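You operate a simulated robot arm through the tools that you are given. There is no shell and no other tool.

Carry out the task below with a simulated robot arm. There is one attempt and no reset: what you move stays moved.

Task
Creep the small drum's open seat up, fit the short block, park it.
Fine: block from the bench top, parked at the bottom; black switch on for the creep, off after the fit; lever braked, then grey switch off; other blocks stay.
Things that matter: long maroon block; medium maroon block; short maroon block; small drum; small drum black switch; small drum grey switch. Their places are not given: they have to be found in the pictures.

Only the result counts: the job must be done as asked and must still hold three seconds after the hand-in. Knocking over, shifting, dropping, spilling or breaking anything else fails it.

Robot
A 7-joint arm with a three-finger gripper, fixed in place. Base frame: the origin is on the floor under the middle of its stand, x ahead of it, y to its left, z up. Readings come in cm, degrees, newtons and seconds.
It reaches about 134.2 cm from its shoulder. Its first joint turns from -166.0 to 166.0 degrees. Payload 2.69 kg.
The tool frame sits at the grasp point between the pads (the TCP): z along the fingers, y along the line on which they close. The tips reach 3 cm beyond it. The gripper opens to 12.8 cm; its body begins 11.7 cm behind the TCP.
Orientation is that of the tool frame in the base frame, as [roll, pitch, yaw] about the fixed x, y, z axes, in that order (R = Rz(yaw) Ry(pitch) Rx(roll)). With the fingers straight down and closing along the base's y, the tool's x points along the base's -x, its y along +y and its z along -z.

Tools
- The arm moves only by the tool apply_moves. Its arguments are lists of equal length, an entry for each row: "travel": the shift along the tool's x, y, z in cm, a list of three; "delta_rot": the turn, a rotation vector about the tool's x, y, z in degrees, a list of three; "hand": the finger opening in cm, from 0 to 12.8. In form: {"travel": [[dx, dy, dz], ...], "delta_rot": [[rx, ry, rz], ...], "hand": [hand, ...]}. A call has 1 to 20 rows; each row shifts and turns the commanded pose from where the row before left it, along the tool's axes as they then stand. Each row takes 0.2 s and may step no farther than 5 cm and 8.6 degrees from the row before; otherwise, or with a gripper value out of range, the whole call is refused. A pose out of reach is approached as far as the arm can. The call stops where the force on the tool passes 40 N (or 10 N more than at its start, if that is more) or the arm is blocked; 0.2 s more then pass. Each finger travels about 12.7 cm/s and halts on what it meets, pressing with about 22 N; the grip force reading is that of the motor and also rises with nothing between the fingers. The clock runs only during rows and for 0.2 s after the last one: add rows that do not move to give the fingers time. The reply holds the time, the measured pose of the TCP, the force on the tool along the base axes, the opening and the grip force, in the units named above and with some noise, with the torque about the TCP (base axes, N m) and any sound that the robot's microphone picked up.
- Cameras (640 x 400 px; columns grow to the right, rows downward): "scene" is fixed at [5.67, -65.62, 165.18]; the picture's right is [0.67, -0.75, 0.00], its down [-0.25, -0.22, -0.94] and it looks along [0.70, 0.63, -0.33] (base axes); focal length 326 px, centre (320, 200). "wrist" rides on the gripper at [5.8, 5.4, -13.1] in the tool frame; the picture's right is [-0.68, 0.74, 0.00], its down [-0.62, -0.57, -0.55] and it looks along [-0.40, -0.37, 0.84] (tool axes); focal length 234 px, centre (320, 200).
- capture(camera): a new picture of that camera. The clock stands still meanwhile.
- move_column(by): moves the trunk up (or, below 0, down) by that many cm; the arm rides with it, the base frame stays. It gives what a move gives, with no picture.
- pixel_to_xyz(camera, pixels): there is no depth. For up to 12 entries [column, row, z] of the newest picture of that camera ("zoom" is the newest enlarged one), the place [x, y] in the base frame at which the ray of that pixel passes the height z, good to about 0.3 cm, but the place of the scene camera against the robot may be out by one fixed shift of up to 1.2 cm in any direction. The clock stands still meanwhile.
- enlarge(camera, box): a new picture of the part [left, top, right, bottom] of that camera's present view, enlarged. The clock stands still meanwhile.
- close_job(): hands the job in; it is judged then, once.

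Leave the gripper open and the arm clear of the work at the hand-in unless told otherwise.

The tools are called after "Request:" as name(argument=value, ...) on one line, values as JSON. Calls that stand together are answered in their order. apply_moves: Moves the arm, as the interface text tells. Its arguments: {"type":"object","properties":{"travel":{"type":"array","items":{"type":"array","items":{"type":"number"}}},"delta_rot":{"type":"array","items":{"type":"array","items":{"type":"number"}}},"hand":{"type":"array","items":{"type":"number"}}},"required":["travel","delta_rot","hand"]} The other tools are called the same way: move_column (by) moves the trunk up or down; capture (camera) takes a picture; pixel_to_xyz (camera, pixels) gives the place at which the rays of pixels pass given heights; enlarge (camera, box) takes an enlarged picture of a part of a camera's view; close_job () hands the job in.

At the start:

```text
time: 0.0
eef_pos: [74.36, 3.84, 153.8]
tool_rot: [180.0, 0.0, 180.0]
force: [-0.3, -0.1, 0.5]
ft_torque: [0.02, -0.02, 0.03]
grip_width: 12.82
grasp_force: 0.0
trunk travel left (down, up): [-27.5, 7.5]
```

scene: 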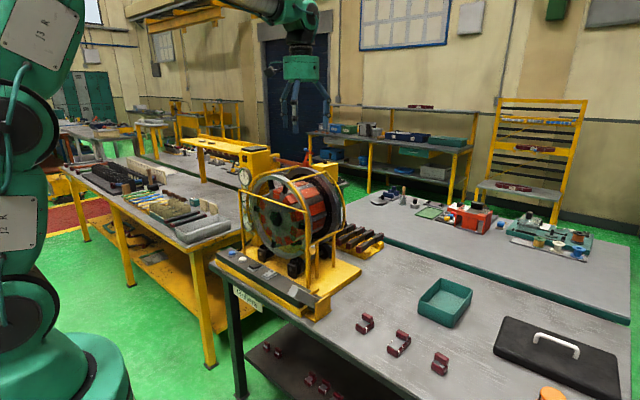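
wrist: 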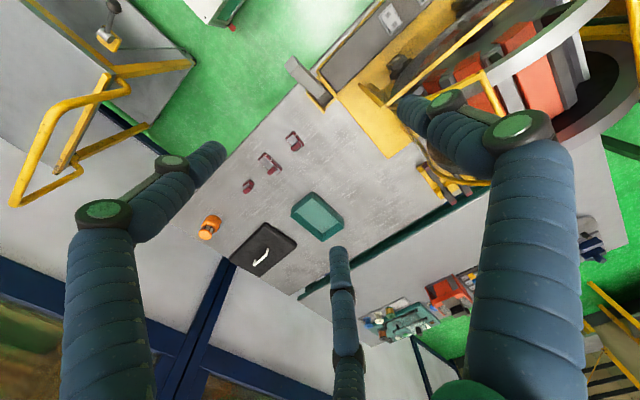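

I see a drum machine in the yellow frame around (295,225) and maroon blocks on the bench near (365,322), (398,343), (440,363). I'll enlarge these areas before moving anything.

Request:
enlarge(camera="scene", box=[210, 140, 390, 320])

Request:
enlarge(camera="scene", box=[330, 290, 490, 390])

Request:
enlarge(camera="scene", box=[200, 230, 340, 330])

```text
2.22 times, centred on (300, 230) of scene
```

zoom: 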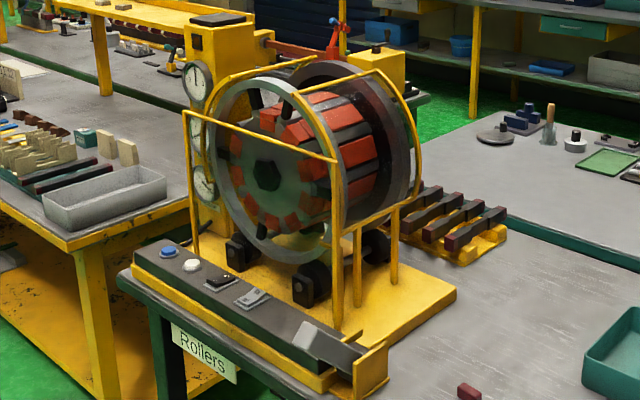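

```text
4.00 times, centred on (410, 340) of scene
```

zoom: 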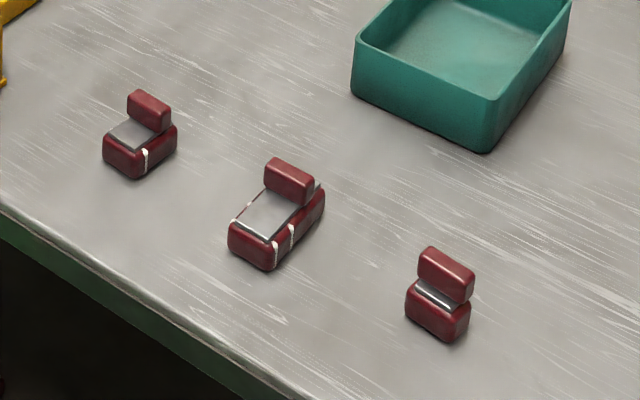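

```text
4.00 times, centred on (270, 280) of scene
```

zoom: 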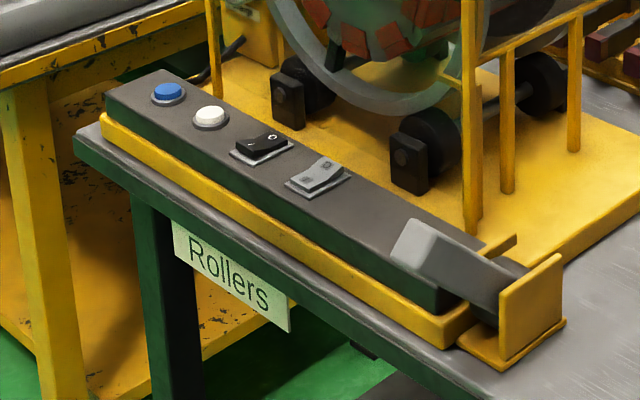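

The panel shows a blue button, a white button, a black rocker, a grey rocker and a grey lever or pedal at the right end. I'll look closer at the drum, the panel and the red lever behind.

Request:
enlarge(camera="scene", box=[240, 160, 340, 222])

Request:
enlarge(camera="scene", box=[240, 200, 340, 262])

Request:
enlarge(camera="scene", box=[215, 240, 285, 290])

Request:
enlarge(camera="scene", box=[270, 265, 350, 325])

Request:
enlarge(camera="scene", box=[180, 120, 340, 200])

Request:
enlarge(camera="scene", box=[230, 320, 400, 400])

```text
6.40 times, centred on (290, 191) of scene
```

zoom: 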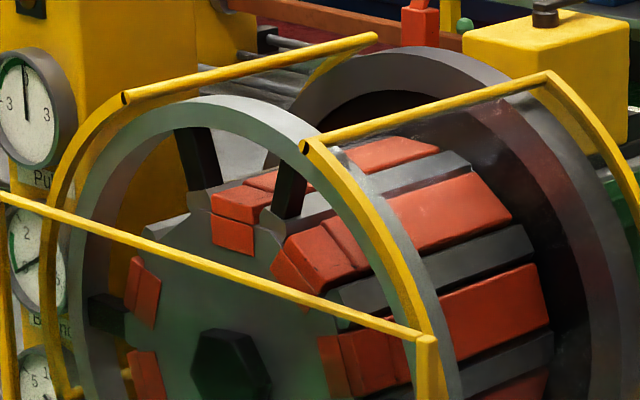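

```text
6.40 times, centred on (290, 231) of scene
```

zoom: 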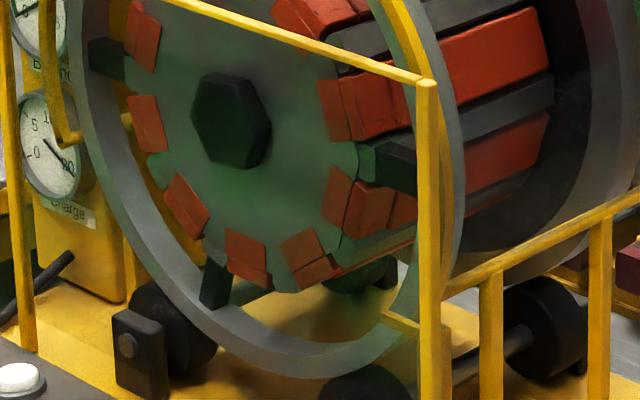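

```text
8.00 times, centred on (250, 265) of scene
```

zoom: 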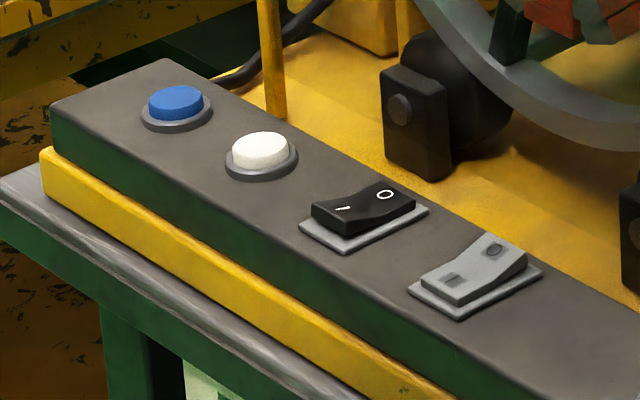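

```text
6.67 times, centred on (310, 295) of scene
```

zoom: 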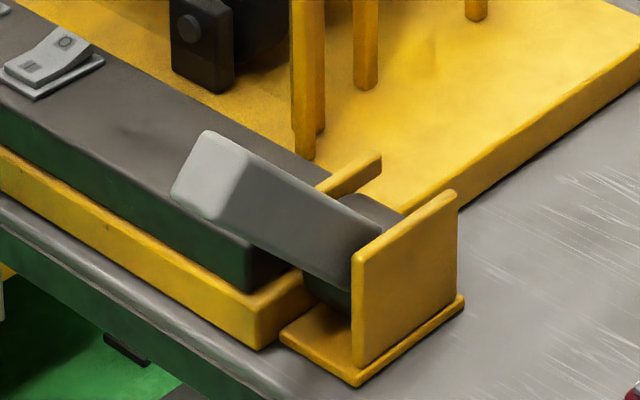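

```text
4.00 times, centred on (260, 160) of scene
```

zoom: 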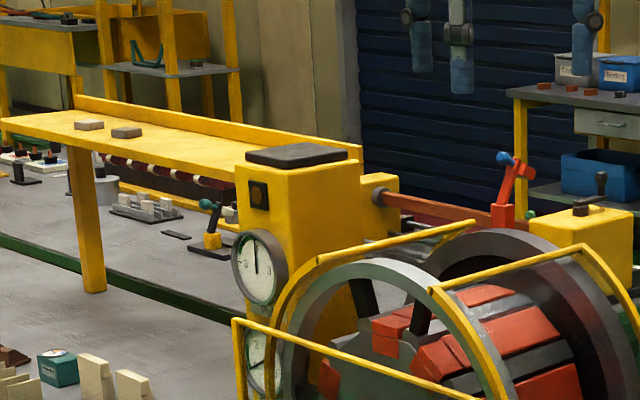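

```text
3.76 times, centred on (315, 360) of scene
```

zoom: 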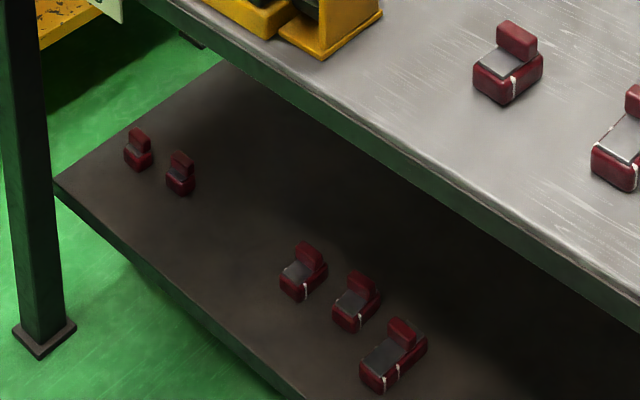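

There are decoy blocks on the lower shelf, so I want the one on the bench top. I'll convert pixels from both cameras to places at a few heights, so I can work out the bench height and the layout.

Request:
pixel_to_xyz(camera="scene", pixels=[[365, 328, 80], [365, 328, 90], [398, 351, 80], [398, 351, 90], [440, 370, 80], [440, 370, 90], [446, 327, 80], [446, 327, 90]])

Request:
pixel_to_xyz(camera="wrist", pixels=[[293, 142, 80], [293, 142, 90], [268, 163, 80], [268, 163, 90], [248, 187, 80], [248, 187, 90], [325, 240, 80], [325, 240, 90]])

Request:
enlarge(camera="wrist", box=[200, 100, 360, 200])

Request:
enlarge(camera="wrist", box=[280, 0, 640, 200])

```text
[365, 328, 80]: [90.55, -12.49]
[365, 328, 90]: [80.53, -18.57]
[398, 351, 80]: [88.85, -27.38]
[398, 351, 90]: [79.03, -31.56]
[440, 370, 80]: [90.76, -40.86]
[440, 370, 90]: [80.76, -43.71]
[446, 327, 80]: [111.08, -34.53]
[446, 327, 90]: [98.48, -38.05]
```

```text
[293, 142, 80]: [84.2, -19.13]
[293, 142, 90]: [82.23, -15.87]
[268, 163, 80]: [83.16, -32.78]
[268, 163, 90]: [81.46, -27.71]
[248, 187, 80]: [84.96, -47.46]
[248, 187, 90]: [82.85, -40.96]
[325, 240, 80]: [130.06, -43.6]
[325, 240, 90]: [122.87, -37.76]
```

```text
4.00 times, centred on (280, 150) of wrist
```

zoom: 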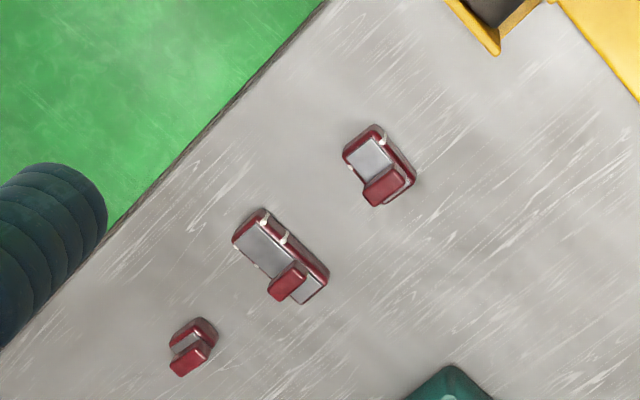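

```text
1.78 times, centred on (460, 100) of wrist
```

zoom: 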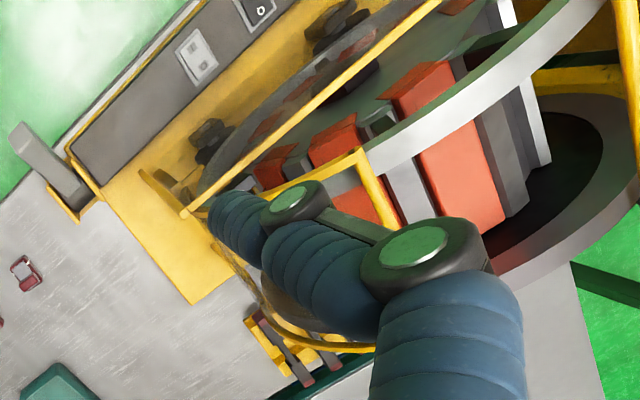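

The two cameras agree on bench blocks at about z≈87, near (82,-17), (82,-30) and (83,-43). The panel switches are near (75,25,95). I'll move the arm left at its present height so the wrist camera can see the panel and the drum front.

Request:
apply_moves(travel=[[1.7, 3.6, 0], [1.7, 3.6, 0], [1.7, 3.6, 0], [1.7, 3.6, 0], [1.7, 3.6, 0], [1.7, 3.6, 0], [1.7, 3.6, 0], [1.7, 3.6, 0], [1.7, 3.6, 0], [1.7, 3.6, 0], [0, 0, 0], [0, 0, 0]], delta_rot=[[0, 0, 0], [0, 0, 0], [0, 0, 0], [0, 0, 0], [0, 0, 0], [0, 0, 0], [0, 0, 0], [0, 0, 0], [0, 0, 0], [0, 0, 0], [0, 0, 0], [0, 0, 0]], hand=[12.8, 12.8, 12.8, 12.8, 12.8, 12.8, 12.8, 12.8, 12.8, 12.8, 12.8, 12.8])

Request:
capture(camera="wrist")

Request:
capture(camera="scene")

```text
time: 2.6
eef_pos: [57.36, 39.53, 154.02]
tool_rot: [180.0, -0.1, 180.0]
force: [-0.3, 0.2, 0.2]
ft_torque: [0.05, 0.04, 0.01]
grip_width: 12.81
grasp_force: 0.1
trunk travel left (down, up): [-27.5, 7.5]
```

```text
taken
```

wrist: 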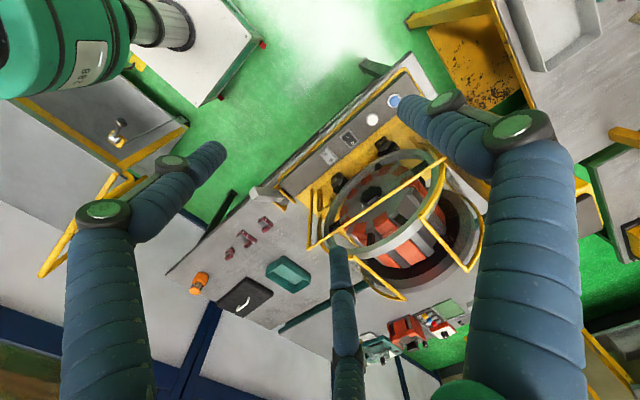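

```text
taken
```

scene: 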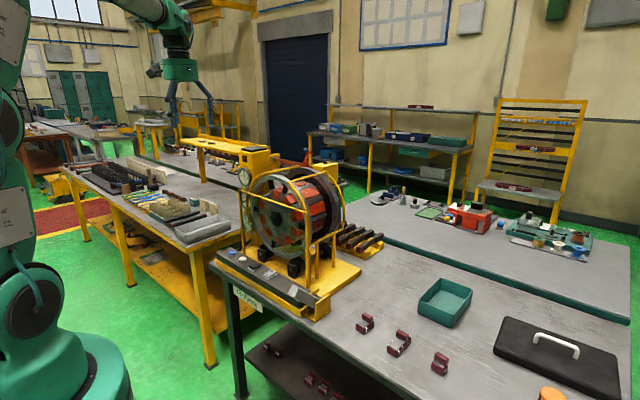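

The whole machine is now in the wrist view, with the panel at (340,130) and the drum at (400,220). I'll enlarge it.

Request:
enlarge(camera="wrist", box=[240, 50, 440, 175])

Request:
enlarge(camera="wrist", box=[300, 140, 500, 305])

Request:
enlarge(camera="wrist", box=[190, 170, 350, 270])

Request:
enlarge(camera="scene", box=[230, 150, 360, 270])

```text
3.20 times, centred on (340, 112) of wrist
```

zoom: 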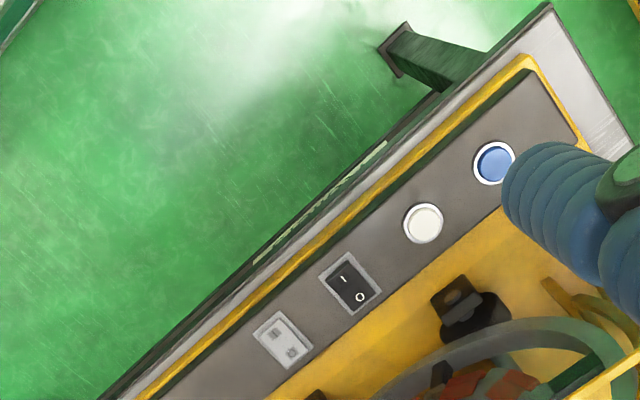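

```text
2.42 times, centred on (400, 222) of wrist
```

zoom: 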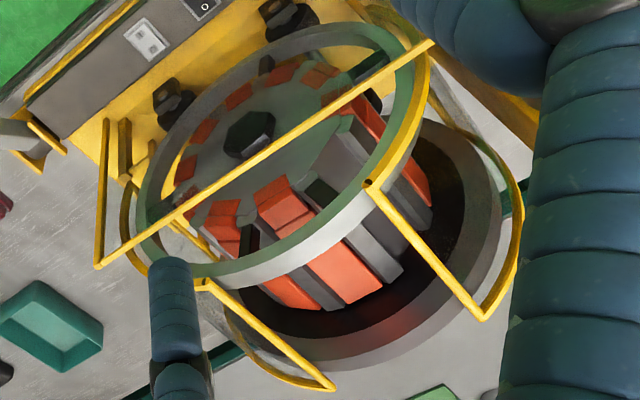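

```text
4.00 times, centred on (270, 220) of wrist
```

zoom: 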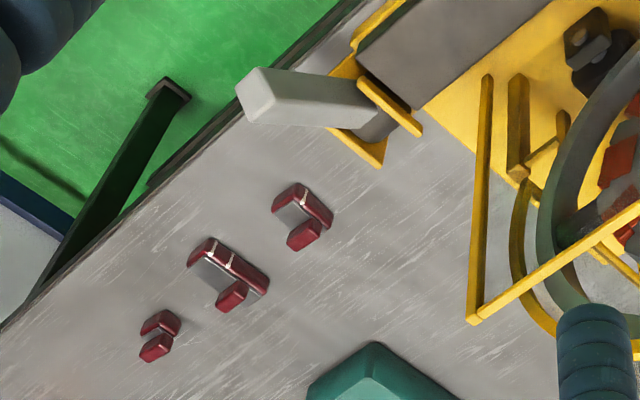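

```text
3.33 times, centred on (295, 210) of scene
```

zoom: 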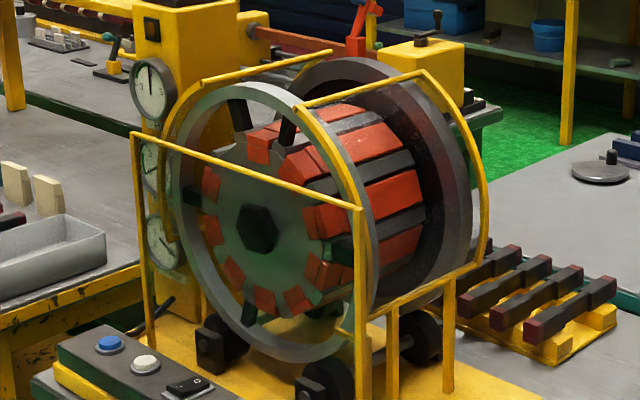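

The lever tip is near (66,1,102) and its base near (78,1,91), so it leans toward the robot. The drum axis is near (86,32,112) and runs roughly along x. I'll move over the drum at a safe height for a close look at the seats.

Request:
apply_moves(travel=[[-4, 0.2, 0], [-4, 0.2, 0], [-4, 0.2, 0], [-4, 0.2, 0], [-4, 0.2, 0], [-4, 0.2, 0], [-2, 0, 0], [0, 0, 0], [0, 0, 0]], delta_rot=[[0, 0, 0], [0, 0, 0], [0, 0, 0], [0, 0, 0], [0, 0, 0], [0, 0, 0], [0, 0, 0], [0, 0, 0], [0, 0, 0]], hand=[12.8, 12.8, 12.8, 12.8, 12.8, 12.8, 12.8, 12.8, 12.8])

Request:
capture(camera="wrist")

Request:
enlarge(camera="wrist", box=[220, 100, 480, 262])

Request:
enlarge(camera="scene", box=[230, 150, 360, 270])

```text
time: 4.6
eef_pos: [83.31, 41.16, 153.95]
tool_rot: [-179.9, 0.0, -180.0]
force: [0.5, 0.4, -0.9]
ft_torque: [-0.01, -0.01, 0.0]
grip_width: 12.81
grasp_force: 0.0
trunk travel left (down, up): [-27.5, 7.5]
```

```text
taken
```

wrist: 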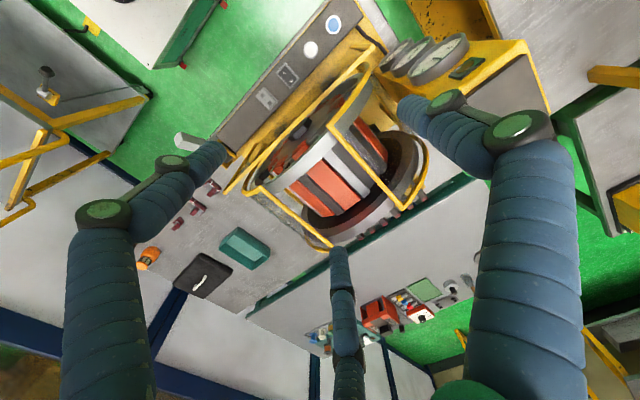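

```text
2.46 times, centred on (350, 181) of wrist
```

zoom: 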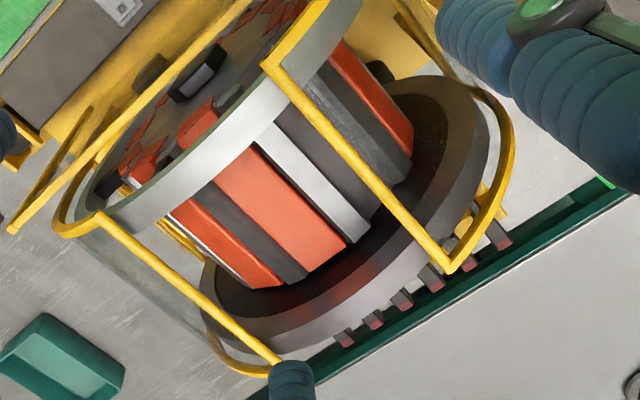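

```text
3.33 times, centred on (295, 210) of scene
```

zoom: 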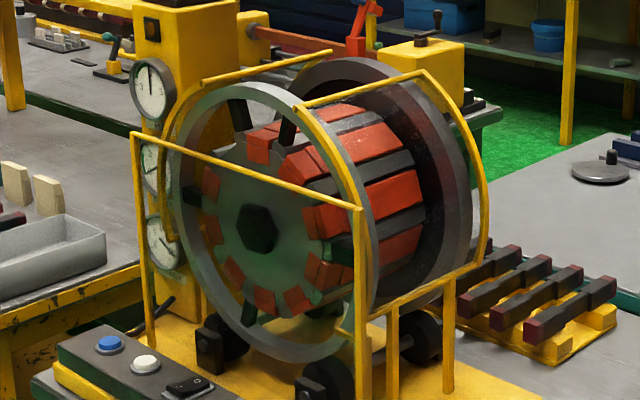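

From above there is an empty seat just on the +y side of the top: a wide grey slot at zoom (335,140), between a grey bar and a red block. I'll enlarge that area.

Request:
enlarge(camera="wrist", box=[300, 110, 420, 210])

Request:
enlarge(camera="wrist", box=[230, 10, 350, 130])

Request:
enlarge(camera="wrist", box=[160, 120, 260, 220])

```text
4.00 times, centred on (360, 160) of wrist
```

zoom: 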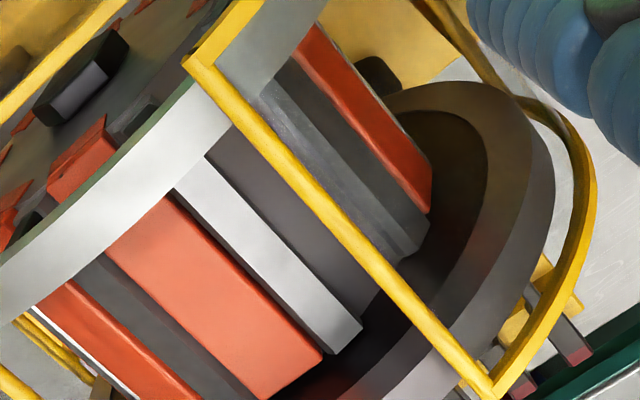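

```text
3.33 times, centred on (290, 70) of wrist
```

zoom: 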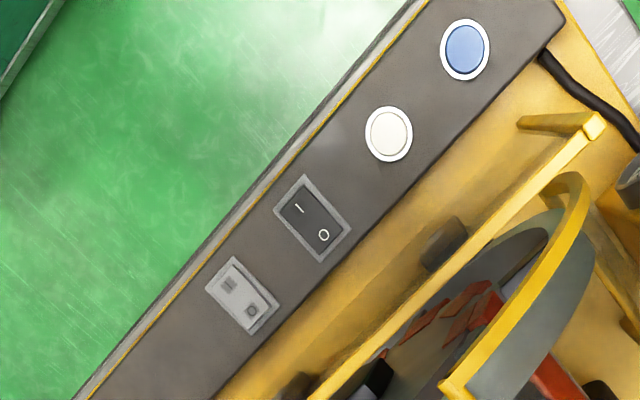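

```text
4.00 times, centred on (210, 170) of wrist
```

zoom: 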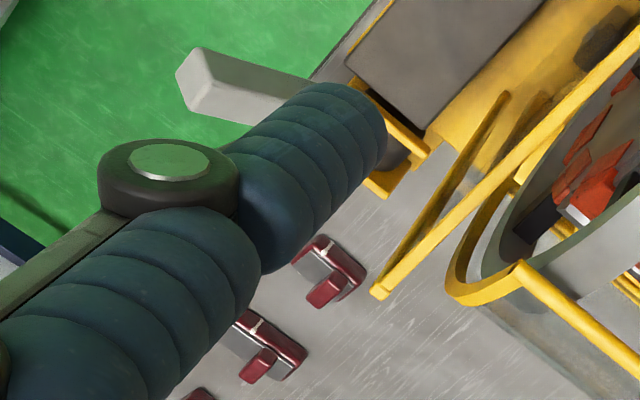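

The open seat sits between the bright bar and the next grey bar, on the +y side of the top. I'll go over in front of the panel and lower the arm to read the switch symbols and their state.

Request:
apply_moves(travel=[[4, -1, 0], [4, -1, 0], [4, -1, 0], [4, -1, 0], [4, -1, 0], [0, 0, 4.5], [0, 0, 4.5], [0, 0, 4.5], [0, 0, 4.5], [0, 0, 4.5], [0, 0, 4.5], [0, 0, 4.5], [0, 0, 2], [0, 0, 0]], delta_rot=[[0, 0, 0], [0, 0, 0], [0, 0, 0], [0, 0, 0], [0, 0, 0], [0, 0, 0], [0, 0, 0], [0, 0, 0], [0, 0, 0], [0, 0, 0], [0, 0, 0], [0, 0, 0], [0, 0, 0], [0, 0, 0]], hand=[12.8, 12.8, 12.8, 12.8, 12.8, 12.8, 12.8, 12.8, 12.8, 12.8, 12.8, 12.8, 12.8, 12.8])

Request:
capture(camera="wrist")

Request:
enlarge(camera="wrist", box=[240, 130, 400, 230])

Request:
enlarge(camera="scene", box=[230, 150, 360, 270])

```text
time: 7.6
eef_pos: [63.27, 36.01, 120.03]
tool_rot: [-179.9, 0.0, 179.9]
force: [0.1, 0.4, 0.6]
ft_torque: [0.0, -0.02, 0.0]
grip_width: 12.8
grasp_force: 0.0
trunk travel left (down, up): [-27.5, 7.5]
```

```text
taken
```

wrist: 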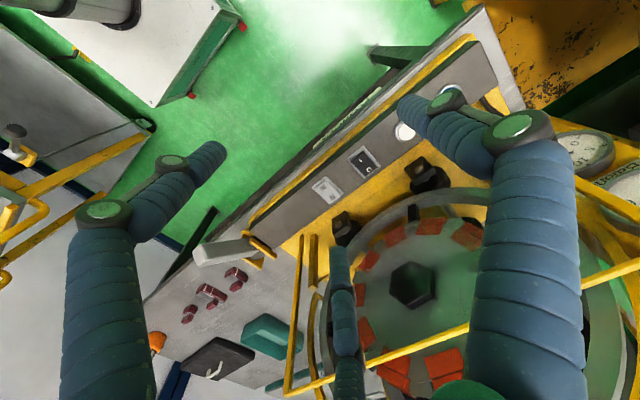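

```text
4.00 times, centred on (320, 180) of wrist
```

zoom: 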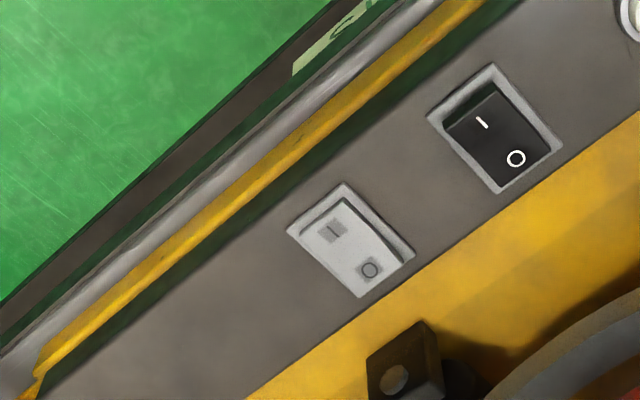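

```text
3.33 times, centred on (295, 210) of scene
```

zoom: 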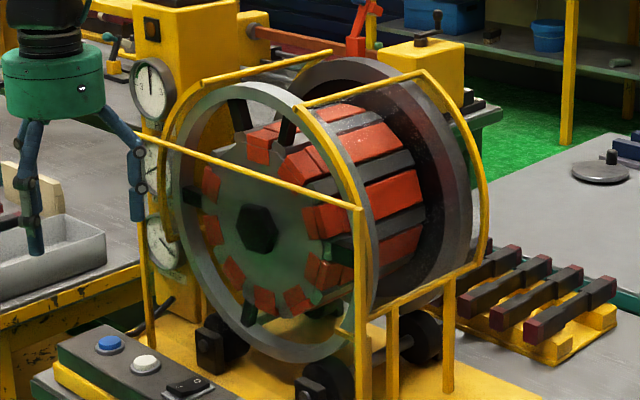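

Both rockers carry "I" on the robot side and "O" on the far side. I'll enlarge further from the scene side to see which end of each is pressed down.

Request:
enlarge(camera="scene", box=[244, 256, 280, 284])

Request:
enlarge(camera="wrist", box=[345, 140, 385, 180])

Request:
enlarge(camera="wrist", box=[308, 170, 348, 210])

Request:
enlarge(camera="wrist", box=[180, 220, 300, 295])

```text
14.29 times, centred on (262, 270) of scene
```

zoom: 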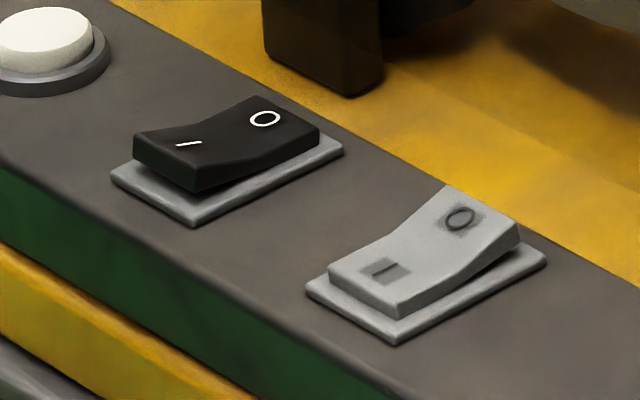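

```text
10.00 times, centred on (365, 160) of wrist
```

zoom: 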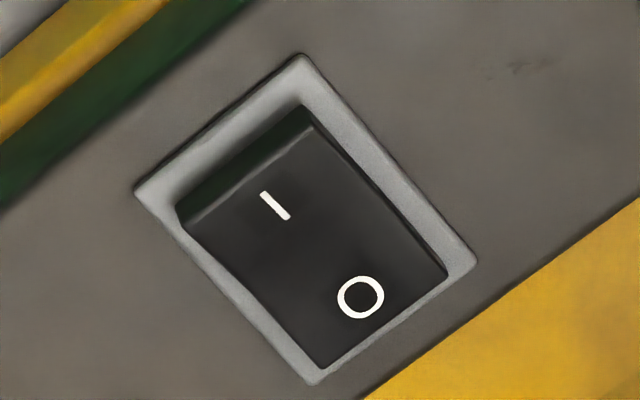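

```text
10.00 times, centred on (328, 190) of wrist
```

zoom: 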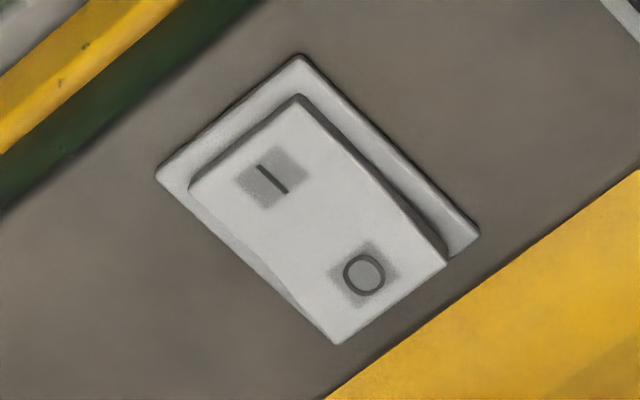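

```text
5.33 times, centred on (240, 258) of wrist
```

zoom: 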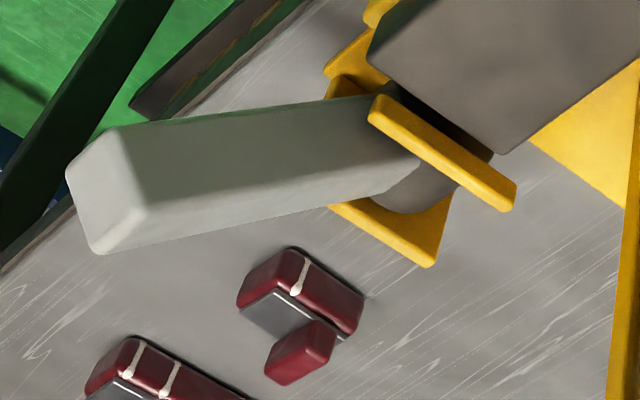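

The grey rocker has its I end down, so it is ON. The black rocker has its O end down, so it is OFF. To press accurately I'll find their places from this view, and later from a second view to fix the height.

Request:
pixel_to_xyz(camera="wrist", pixels=[[364.5, 163, 94], [364.5, 163, 98], [358.5, 158.5, 94], [358.5, 158.5, 98], [327.8, 190.5, 94], [327.8, 190.5, 98], [323, 187.8, 94], [404, 131, 94], [404, 131, 98]])

Request:
pixel_to_xyz(camera="scene", pixels=[[255.4, 266.5, 94], [255.4, 266.5, 98], [269.4, 275, 94], [269.4, 275, 98]])

```text
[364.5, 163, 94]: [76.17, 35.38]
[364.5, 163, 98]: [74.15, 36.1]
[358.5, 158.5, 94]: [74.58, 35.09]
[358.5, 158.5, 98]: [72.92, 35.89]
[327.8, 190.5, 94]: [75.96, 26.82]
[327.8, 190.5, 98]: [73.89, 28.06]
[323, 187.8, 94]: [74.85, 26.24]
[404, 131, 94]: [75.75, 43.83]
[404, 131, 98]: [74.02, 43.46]
```

```text
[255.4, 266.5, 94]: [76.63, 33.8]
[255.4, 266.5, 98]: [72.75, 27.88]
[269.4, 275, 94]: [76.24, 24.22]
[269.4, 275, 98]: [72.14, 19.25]
```

Triangulation puts the black switch centre near (76,35.3,94), with its I end near x≈74.8. I'll close the fingers so I can see how the closed tip looks before pressing.

Request:
apply_moves(travel=[[0, 0, 0], [0, 0, 0], [0, 0, 0], [0, 0, 0], [0, 0, 0], [0, 0, 0]], delta_rot=[[0, 0, 0], [0, 0, 0], [0, 0, 0], [0, 0, 0], [0, 0, 0], [0, 0, 0]], hand=[10, 7, 4, 2, 0, 0])

Request:
capture(camera="wrist")

Request:
capture(camera="scene")

Request:
enlarge(camera="scene", box=[200, 120, 300, 220])

```text
time: 9.0
eef_pos: [63.19, 36.01, 120.07]
tool_rot: [179.9, 0.0, -180.0]
force: [-0.4, 0.2, 0.4]
ft_torque: [-0.04, -0.02, 0.01]
grip_width: 0.2
grasp_force: 22.3
trunk travel left (down, up): [-27.5, 7.5]
```

```text
taken
```

wrist: 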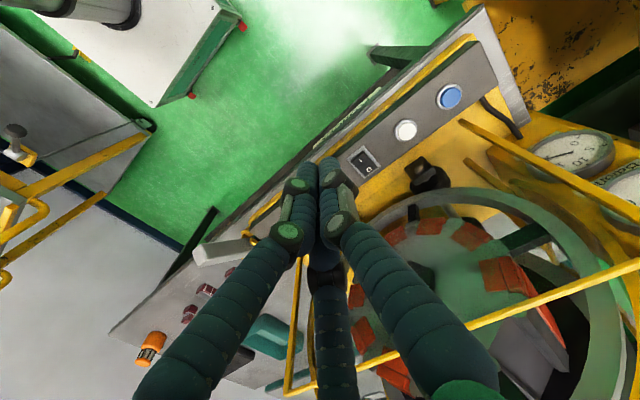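

```text
taken
```

scene: 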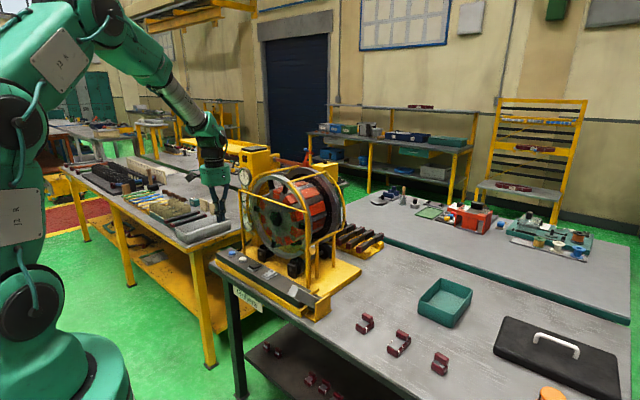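

```text
4.00 times, centred on (250, 170) of scene
```

zoom: 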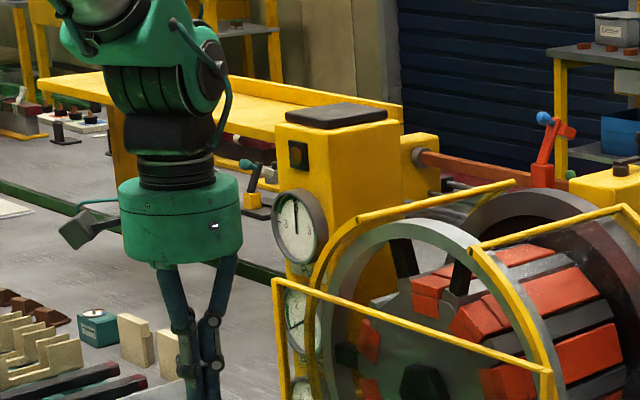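

The closed fingers make a narrow cluster. The front rail is near x≈83, z≈121, so the gripper stays clear of it at x=74. I'll move over the black switch's I end and stop a few cm above it.

Request:
apply_moves(travel=[[-3.6, -0.3, 0], [-3.6, -0.3, 0], [-3.4, -0.2, 0], [0, 0, 4], [0, 0, 4], [0, 0, 4], [0, 0, 4], [0, 0, 0], [0, 0, 0]], delta_rot=[[0, 0, 0], [0, 0, 0], [0, 0, 0], [0, 0, 0], [0, 0, 0], [0, 0, 0], [0, 0, 0], [0, 0, 0], [0, 0, 0]], hand=[0, 0, 0, 0, 0, 0, 0, 0, 0])

Request:
capture(camera="wrist")

Request:
enlarge(camera="scene", box=[220, 210, 310, 290])

```text
time: 11.0
eef_pos: [73.8, 35.29, 104.31]
tool_rot: [180.0, 0.1, -179.9]
force: [-0.4, 0.5, 0.1]
ft_torque: [0.03, -0.04, 0.03]
grip_width: 0.23
grasp_force: 22.1
trunk travel left (down, up): [-27.5, 7.5]
```

```text
taken
```

wrist: 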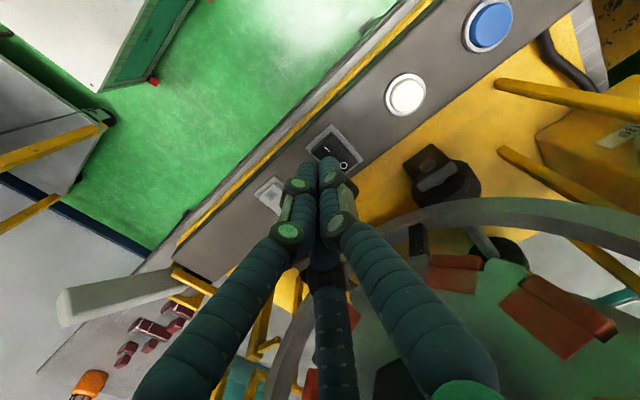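

```text
5.00 times, centred on (265, 250) of scene
```

zoom: 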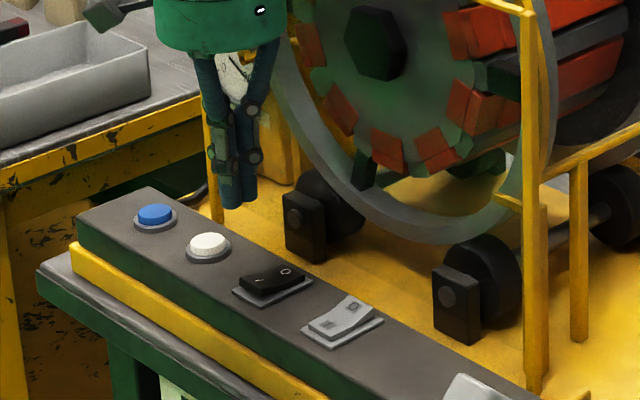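

The cluster hangs above the black switch. I'll enlarge to see where the tool axis will land on the rocker.

Request:
enlarge(camera="wrist", box=[290, 110, 370, 190])

Request:
pixel_to_xyz(camera="wrist", pixels=[[326, 148, 94], [326, 148, 95.5], [344, 165, 94], [320, 139.5, 94], [406, 94, 94], [268, 193, 94]])

```text
5.00 times, centred on (330, 150) of wrist
```

zoom: 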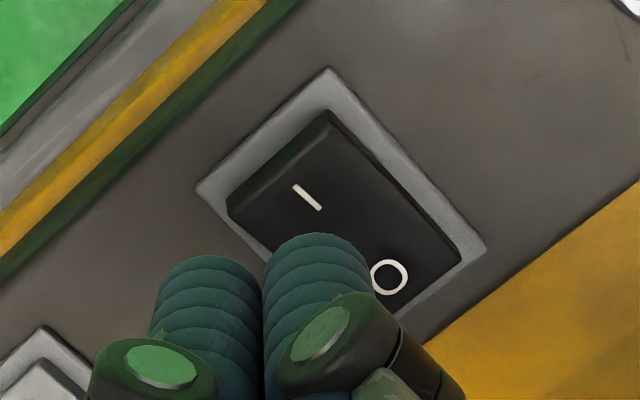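

```text
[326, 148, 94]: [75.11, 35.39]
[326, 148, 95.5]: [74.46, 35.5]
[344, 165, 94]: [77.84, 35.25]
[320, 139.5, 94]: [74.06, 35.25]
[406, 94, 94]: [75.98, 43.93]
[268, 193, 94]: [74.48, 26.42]
```

The landing point is near the I end at x≈74, y≈35.3, so I'll descend slowly and watch the force.

Request:
apply_moves(travel=[[0, 0, 1.5], [0, 0, 1.5], [0, 0, 1.0], [0, 0, 0.5], [0, 0, 0.3], [0, 0, 0.3], [0, 0, 0.3], [0, 0, 0.3]], delta_rot=[[0, 0, 0], [0, 0, 0], [0, 0, 0], [0, 0, 0], [0, 0, 0], [0, 0, 0], [0, 0, 0], [0, 0, 0]], hand=[0, 0, 0, 0, 0, 0, 0, 0])

Request:
enlarge(camera="scene", box=[240, 240, 290, 290])

```text
time: 12.8
eef_pos: [73.92, 35.33, 98.6]
tool_rot: [180.0, 0.0, -179.9]
force: [-0.4, 0.3, 0.0]
ft_torque: [-0.02, -0.04, 0.01]
grip_width: 0.22
grasp_force: 21.4
trunk travel left (down, up): [-27.5, 7.5]
```

```text
8.00 times, centred on (265, 265) of scene
```

zoom: 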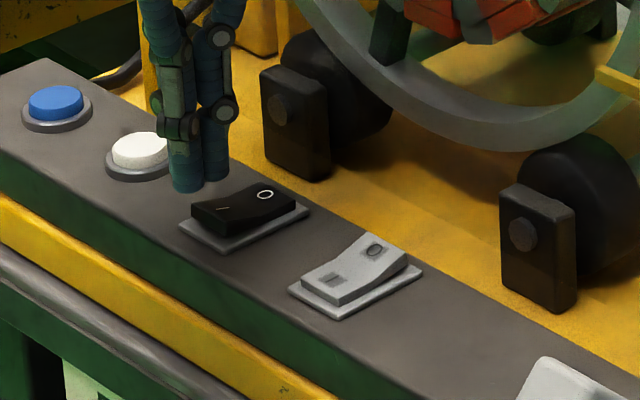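

There is no contact yet and the tips are just above the switch, so I'll continue down in small steps.

Request:
apply_moves(travel=[[0, 0, 0.3], [0, 0, 0.3], [0, 0, 0.3], [0, 0, 0.3], [0, 0, 0.3], [0, 0, 0.3]], delta_rot=[[0, 0, 0], [0, 0, 0], [0, 0, 0], [0, 0, 0], [0, 0, 0], [0, 0, 0]], hand=[0, 0, 0, 0, 0, 0])

Request:
enlarge(camera="scene", box=[240, 240, 290, 290])

```text
time: 14.2
eef_pos: [74.01, 35.23, 96.74]
tool_rot: [-180.0, 0.1, -179.8]
force: [0.0, -0.7, -0.3]
ft_torque: [0.02, -0.01, 0.01]
grip_width: 0.21
grasp_force: 21.5
trunk travel left (down, up): [-27.5, 7.5]
```

```text
8.00 times, centred on (265, 265) of scene
```

zoom: 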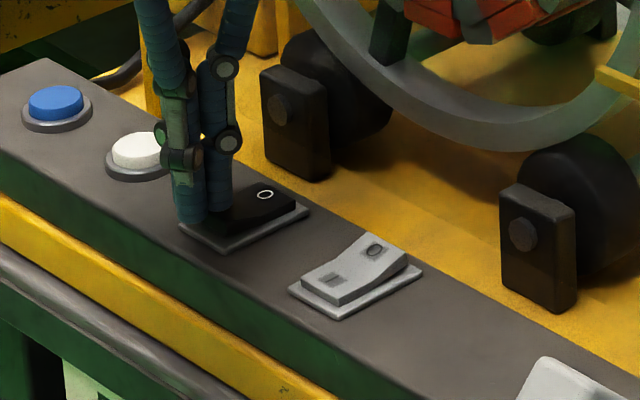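

The tips now appear to touch the I end but the force is still zero, so I'll keep stepping down.

Request:
apply_moves(travel=[[0, 0, 0.2], [0, 0, 0.2], [0, 0, 0.2], [0, 0, 0.2], [0, 0, 0.2]], delta_rot=[[0, 0, 0], [0, 0, 0], [0, 0, 0], [0, 0, 0], [0, 0, 0]], hand=[0, 0, 0, 0, 0])

Request:
enlarge(camera="scene", box=[240, 240, 290, 290])

```text
time: 15.4
eef_pos: [74.0, 35.2, 96.11]
tool_rot: [179.9, 0.1, -180.0]
force: [-8.1, -2.9, 20.3]
ft_torque: [-0.18, -0.08, -0.05]
grip_width: 0.23
grasp_force: 21.7
trunk travel left (down, up): [-27.5, 7.5]
```

```text
8.00 times, centred on (265, 265) of scene
```

zoom: 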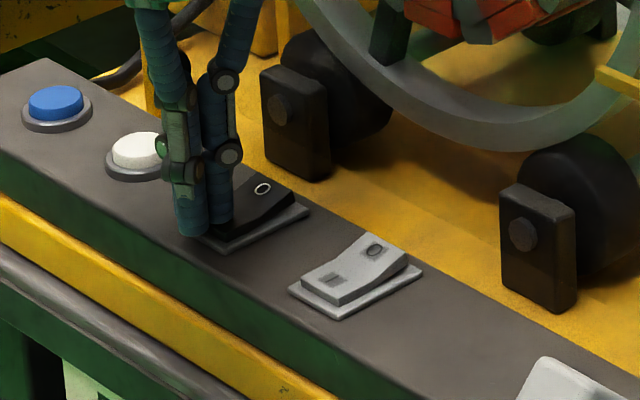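

The contact force is 20 N and the O end now looks raised. I'll lift off and check the switch and whether the drum moves.

Request:
apply_moves(travel=[[0, 0, -1], [0, 0, -2], [0, 0, -3], [0, 0, -3], [0, 0, 0]], delta_rot=[[0, 0, 0], [0, 0, 0], [0, 0, 0], [0, 0, 0], [0, 0, 0]], hand=[0, 0, 0, 0, 0])

Request:
enlarge(camera="scene", box=[240, 240, 290, 290])

Request:
enlarge(camera="scene", box=[230, 150, 360, 270])

```text
time: 16.6
eef_pos: [73.74, 35.23, 104.68]
tool_rot: [180.0, 0.0, -179.9]
force: [0.5, -0.5, -0.7]
ft_torque: [0.0, -0.02, -0.01]
grip_width: 0.23
grasp_force: 22.2
trunk travel left (down, up): [-27.5, 7.5]
```

```text
8.00 times, centred on (265, 265) of scene
```

zoom: 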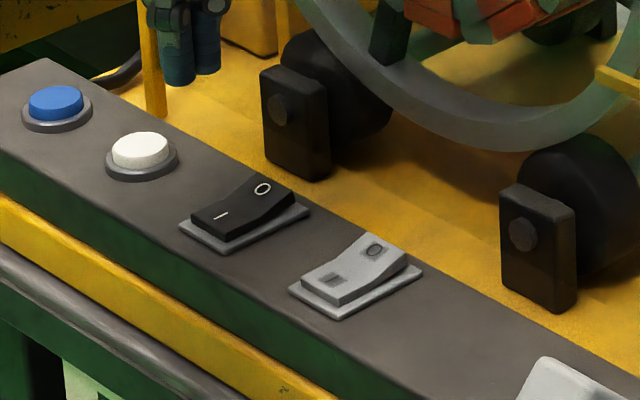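

```text
3.33 times, centred on (295, 210) of scene
```

zoom: 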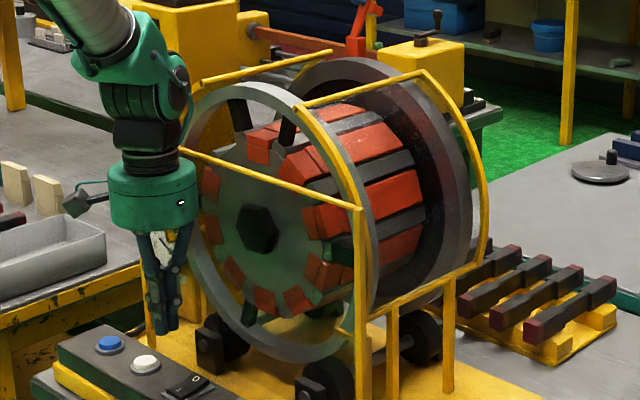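

The black switch is now ON with its I end down, and the drum has not moved yet. I'll go above the white button at about (76,43.9) and descend near it.

Request:
apply_moves(travel=[[-0.8, 3, 0], [-0.8, 3, 0], [-0.66, 2.67, 0], [0, 0, 2], [0, 0, 2], [0, 0, 1.5], [0, 0, 0.5], [0, 0, 0]], delta_rot=[[0, 0, 0], [0, 0, 0], [0, 0, 0], [0, 0, 0], [0, 0, 0], [0, 0, 0], [0, 0, 0], [0, 0, 0]], hand=[0, 0, 0, 0, 0, 0, 0, 0])

Request:
enlarge(camera="scene", box=[220, 220, 290, 290])

Request:
capture(camera="wrist")

Request:
enlarge(camera="scene", box=[230, 150, 360, 270])

```text
time: 18.4
eef_pos: [76.13, 43.74, 98.91]
tool_rot: [-180.0, 0.0, -180.0]
force: [-0.6, 0.6, -0.3]
ft_torque: [0.02, -0.02, 0.02]
grip_width: 0.24
grasp_force: 21.9
trunk travel left (down, up): [-27.5, 7.5]
```

```text
5.71 times, centred on (255, 255) of scene
```

zoom: 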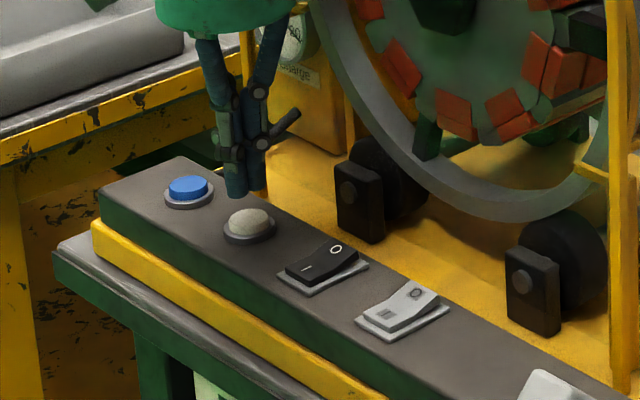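

```text
taken
```

wrist: 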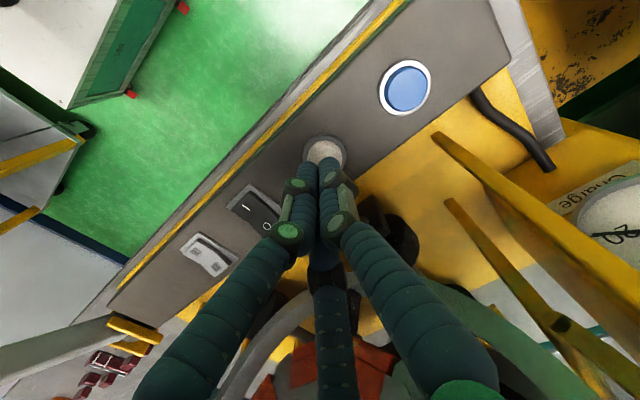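

```text
3.33 times, centred on (295, 210) of scene
```

zoom: 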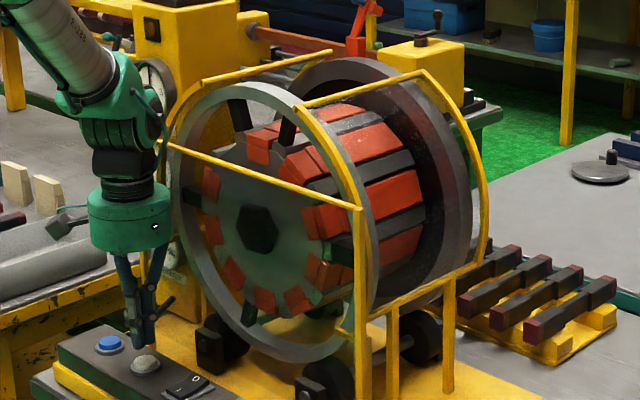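

The tips are over the white button. I'll press it lightly in small steps and then check whether the drum turns.

Request:
apply_moves(travel=[[0, 0.4, 0.4], [0, 0, 0.4], [0, 0, 0.4], [0, 0, 0.3], [0, 0, 0.3]], delta_rot=[[0, 0, 0], [0, 0, 0], [0, 0, 0], [0, 0, 0], [0, 0, 0]], hand=[0, 0, 0, 0, 0])

Request:
enlarge(camera="scene", box=[220, 220, 290, 290])

Request:
enlarge(camera="scene", box=[230, 150, 360, 270])

```text
time: 19.6
eef_pos: [76.15, 44.37, 97.03]
tool_rot: [-180.0, 0.0, -179.9]
force: [-0.1, -0.1, 0.4]
ft_torque: [0.02, 0.0, 0.0]
grip_width: 0.25
grasp_force: 22.2
trunk travel left (down, up): [-27.5, 7.5]
```

```text
5.71 times, centred on (255, 255) of scene
```

zoom: 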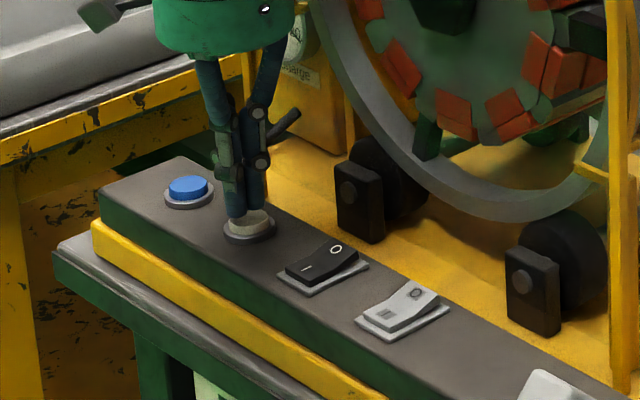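

```text
3.33 times, centred on (295, 210) of scene
```

zoom: 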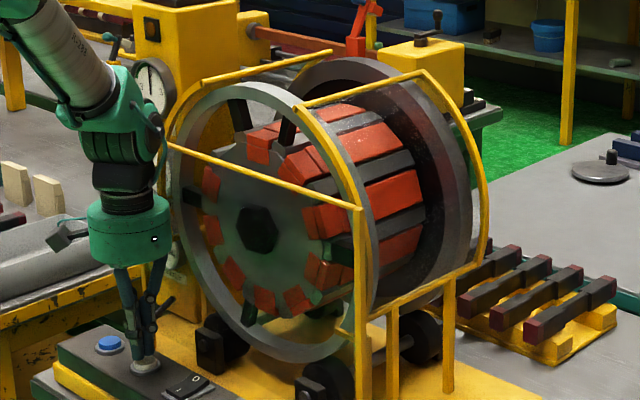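

The tips are just touching with no force yet, so I'll press a little further.

Request:
apply_moves(travel=[[0, 0, 0.25], [0, 0, 0.25], [0, 0, 0.2], [0, 0, 0]], delta_rot=[[0, 0, 0], [0, 0, 0], [0, 0, 0], [0, 0, 0]], hand=[0, 0, 0, 0])

Request:
enlarge(camera="scene", box=[230, 150, 360, 270])

Request:
enlarge(camera="scene", box=[220, 220, 290, 290])

```text
time: 20.6
eef_pos: [76.25, 44.27, 96.35]
tool_rot: [180.0, 0.0, -179.9]
force: [0.1, 0.2, -0.5]
ft_torque: [0.02, 0.01, 0.0]
grip_width: 0.22
grasp_force: 21.8
trunk travel left (down, up): [-27.5, 7.5]
```

```text
3.33 times, centred on (295, 210) of scene
```

zoom: 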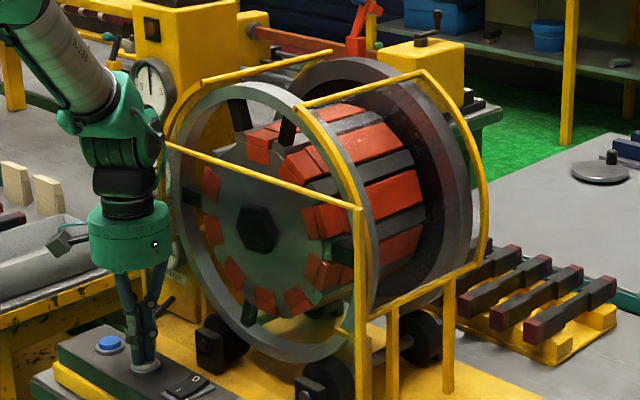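

```text
5.71 times, centred on (255, 255) of scene
```

zoom: 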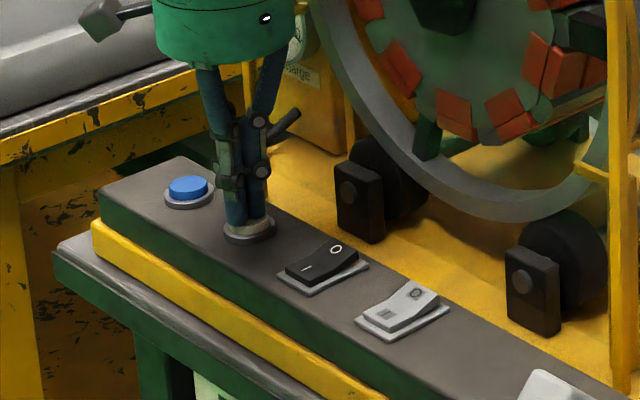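

There is still no contact force at z=96.35, so I'll continue in small steps.

Request:
apply_moves(travel=[[0, 0, 0.2], [0, 0, 0.2], [0, 0, 0.2], [0, 0, 0]], delta_rot=[[0, 0, 0], [0, 0, 0], [0, 0, 0], [0, 0, 0]], hand=[0, 0, 0, 0])

Request:
enlarge(camera="scene", box=[230, 150, 360, 270])

```text
time: 21.6
eef_pos: [76.13, 44.36, 95.81]
tool_rot: [-180.0, 0.1, -179.9]
force: [1.2, 0.8, 9.0]
ft_torque: [0.02, -0.01, 0.03]
grip_width: 0.59
grasp_force: 31.9
trunk travel left (down, up): [-27.5, 7.5]
heard: click
```

```text
3.33 times, centred on (295, 210) of scene
```

zoom: 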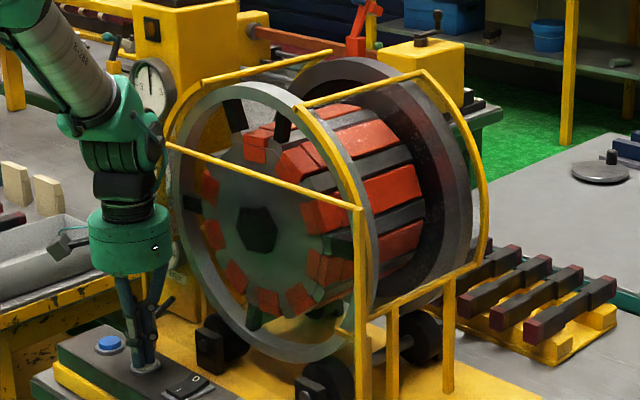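

I heard a click and the drum is turning, with the top moving toward +y, which takes the open seat away from the top. I'll release now and check whether the drum stops.

Request:
apply_moves(travel=[[0, 0, -1.5], [0, 0, -1.5]], delta_rot=[[0, 0, 0], [0, 0, 0]], hand=[0, 0])

Request:
enlarge(camera="scene", box=[230, 150, 360, 270])

```text
time: 22.2
eef_pos: [76.14, 44.31, 98.55]
tool_rot: [180.0, 0.0, -179.9]
force: [-0.5, -1.2, 0.3]
ft_torque: [-0.01, -0.03, 0.0]
grip_width: 0.21
grasp_force: 31.1
trunk travel left (down, up): [-27.5, 7.5]
```

```text
3.33 times, centred on (295, 210) of scene
```

zoom: 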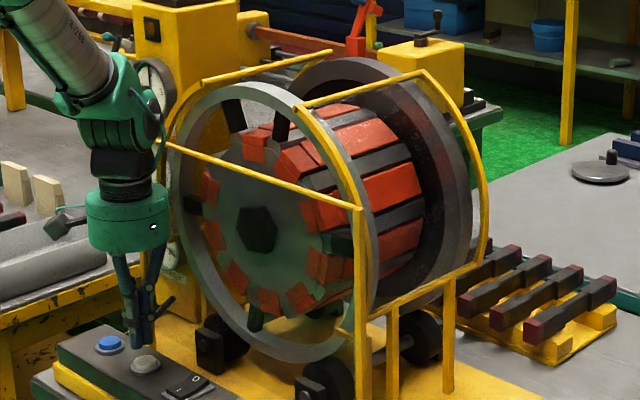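

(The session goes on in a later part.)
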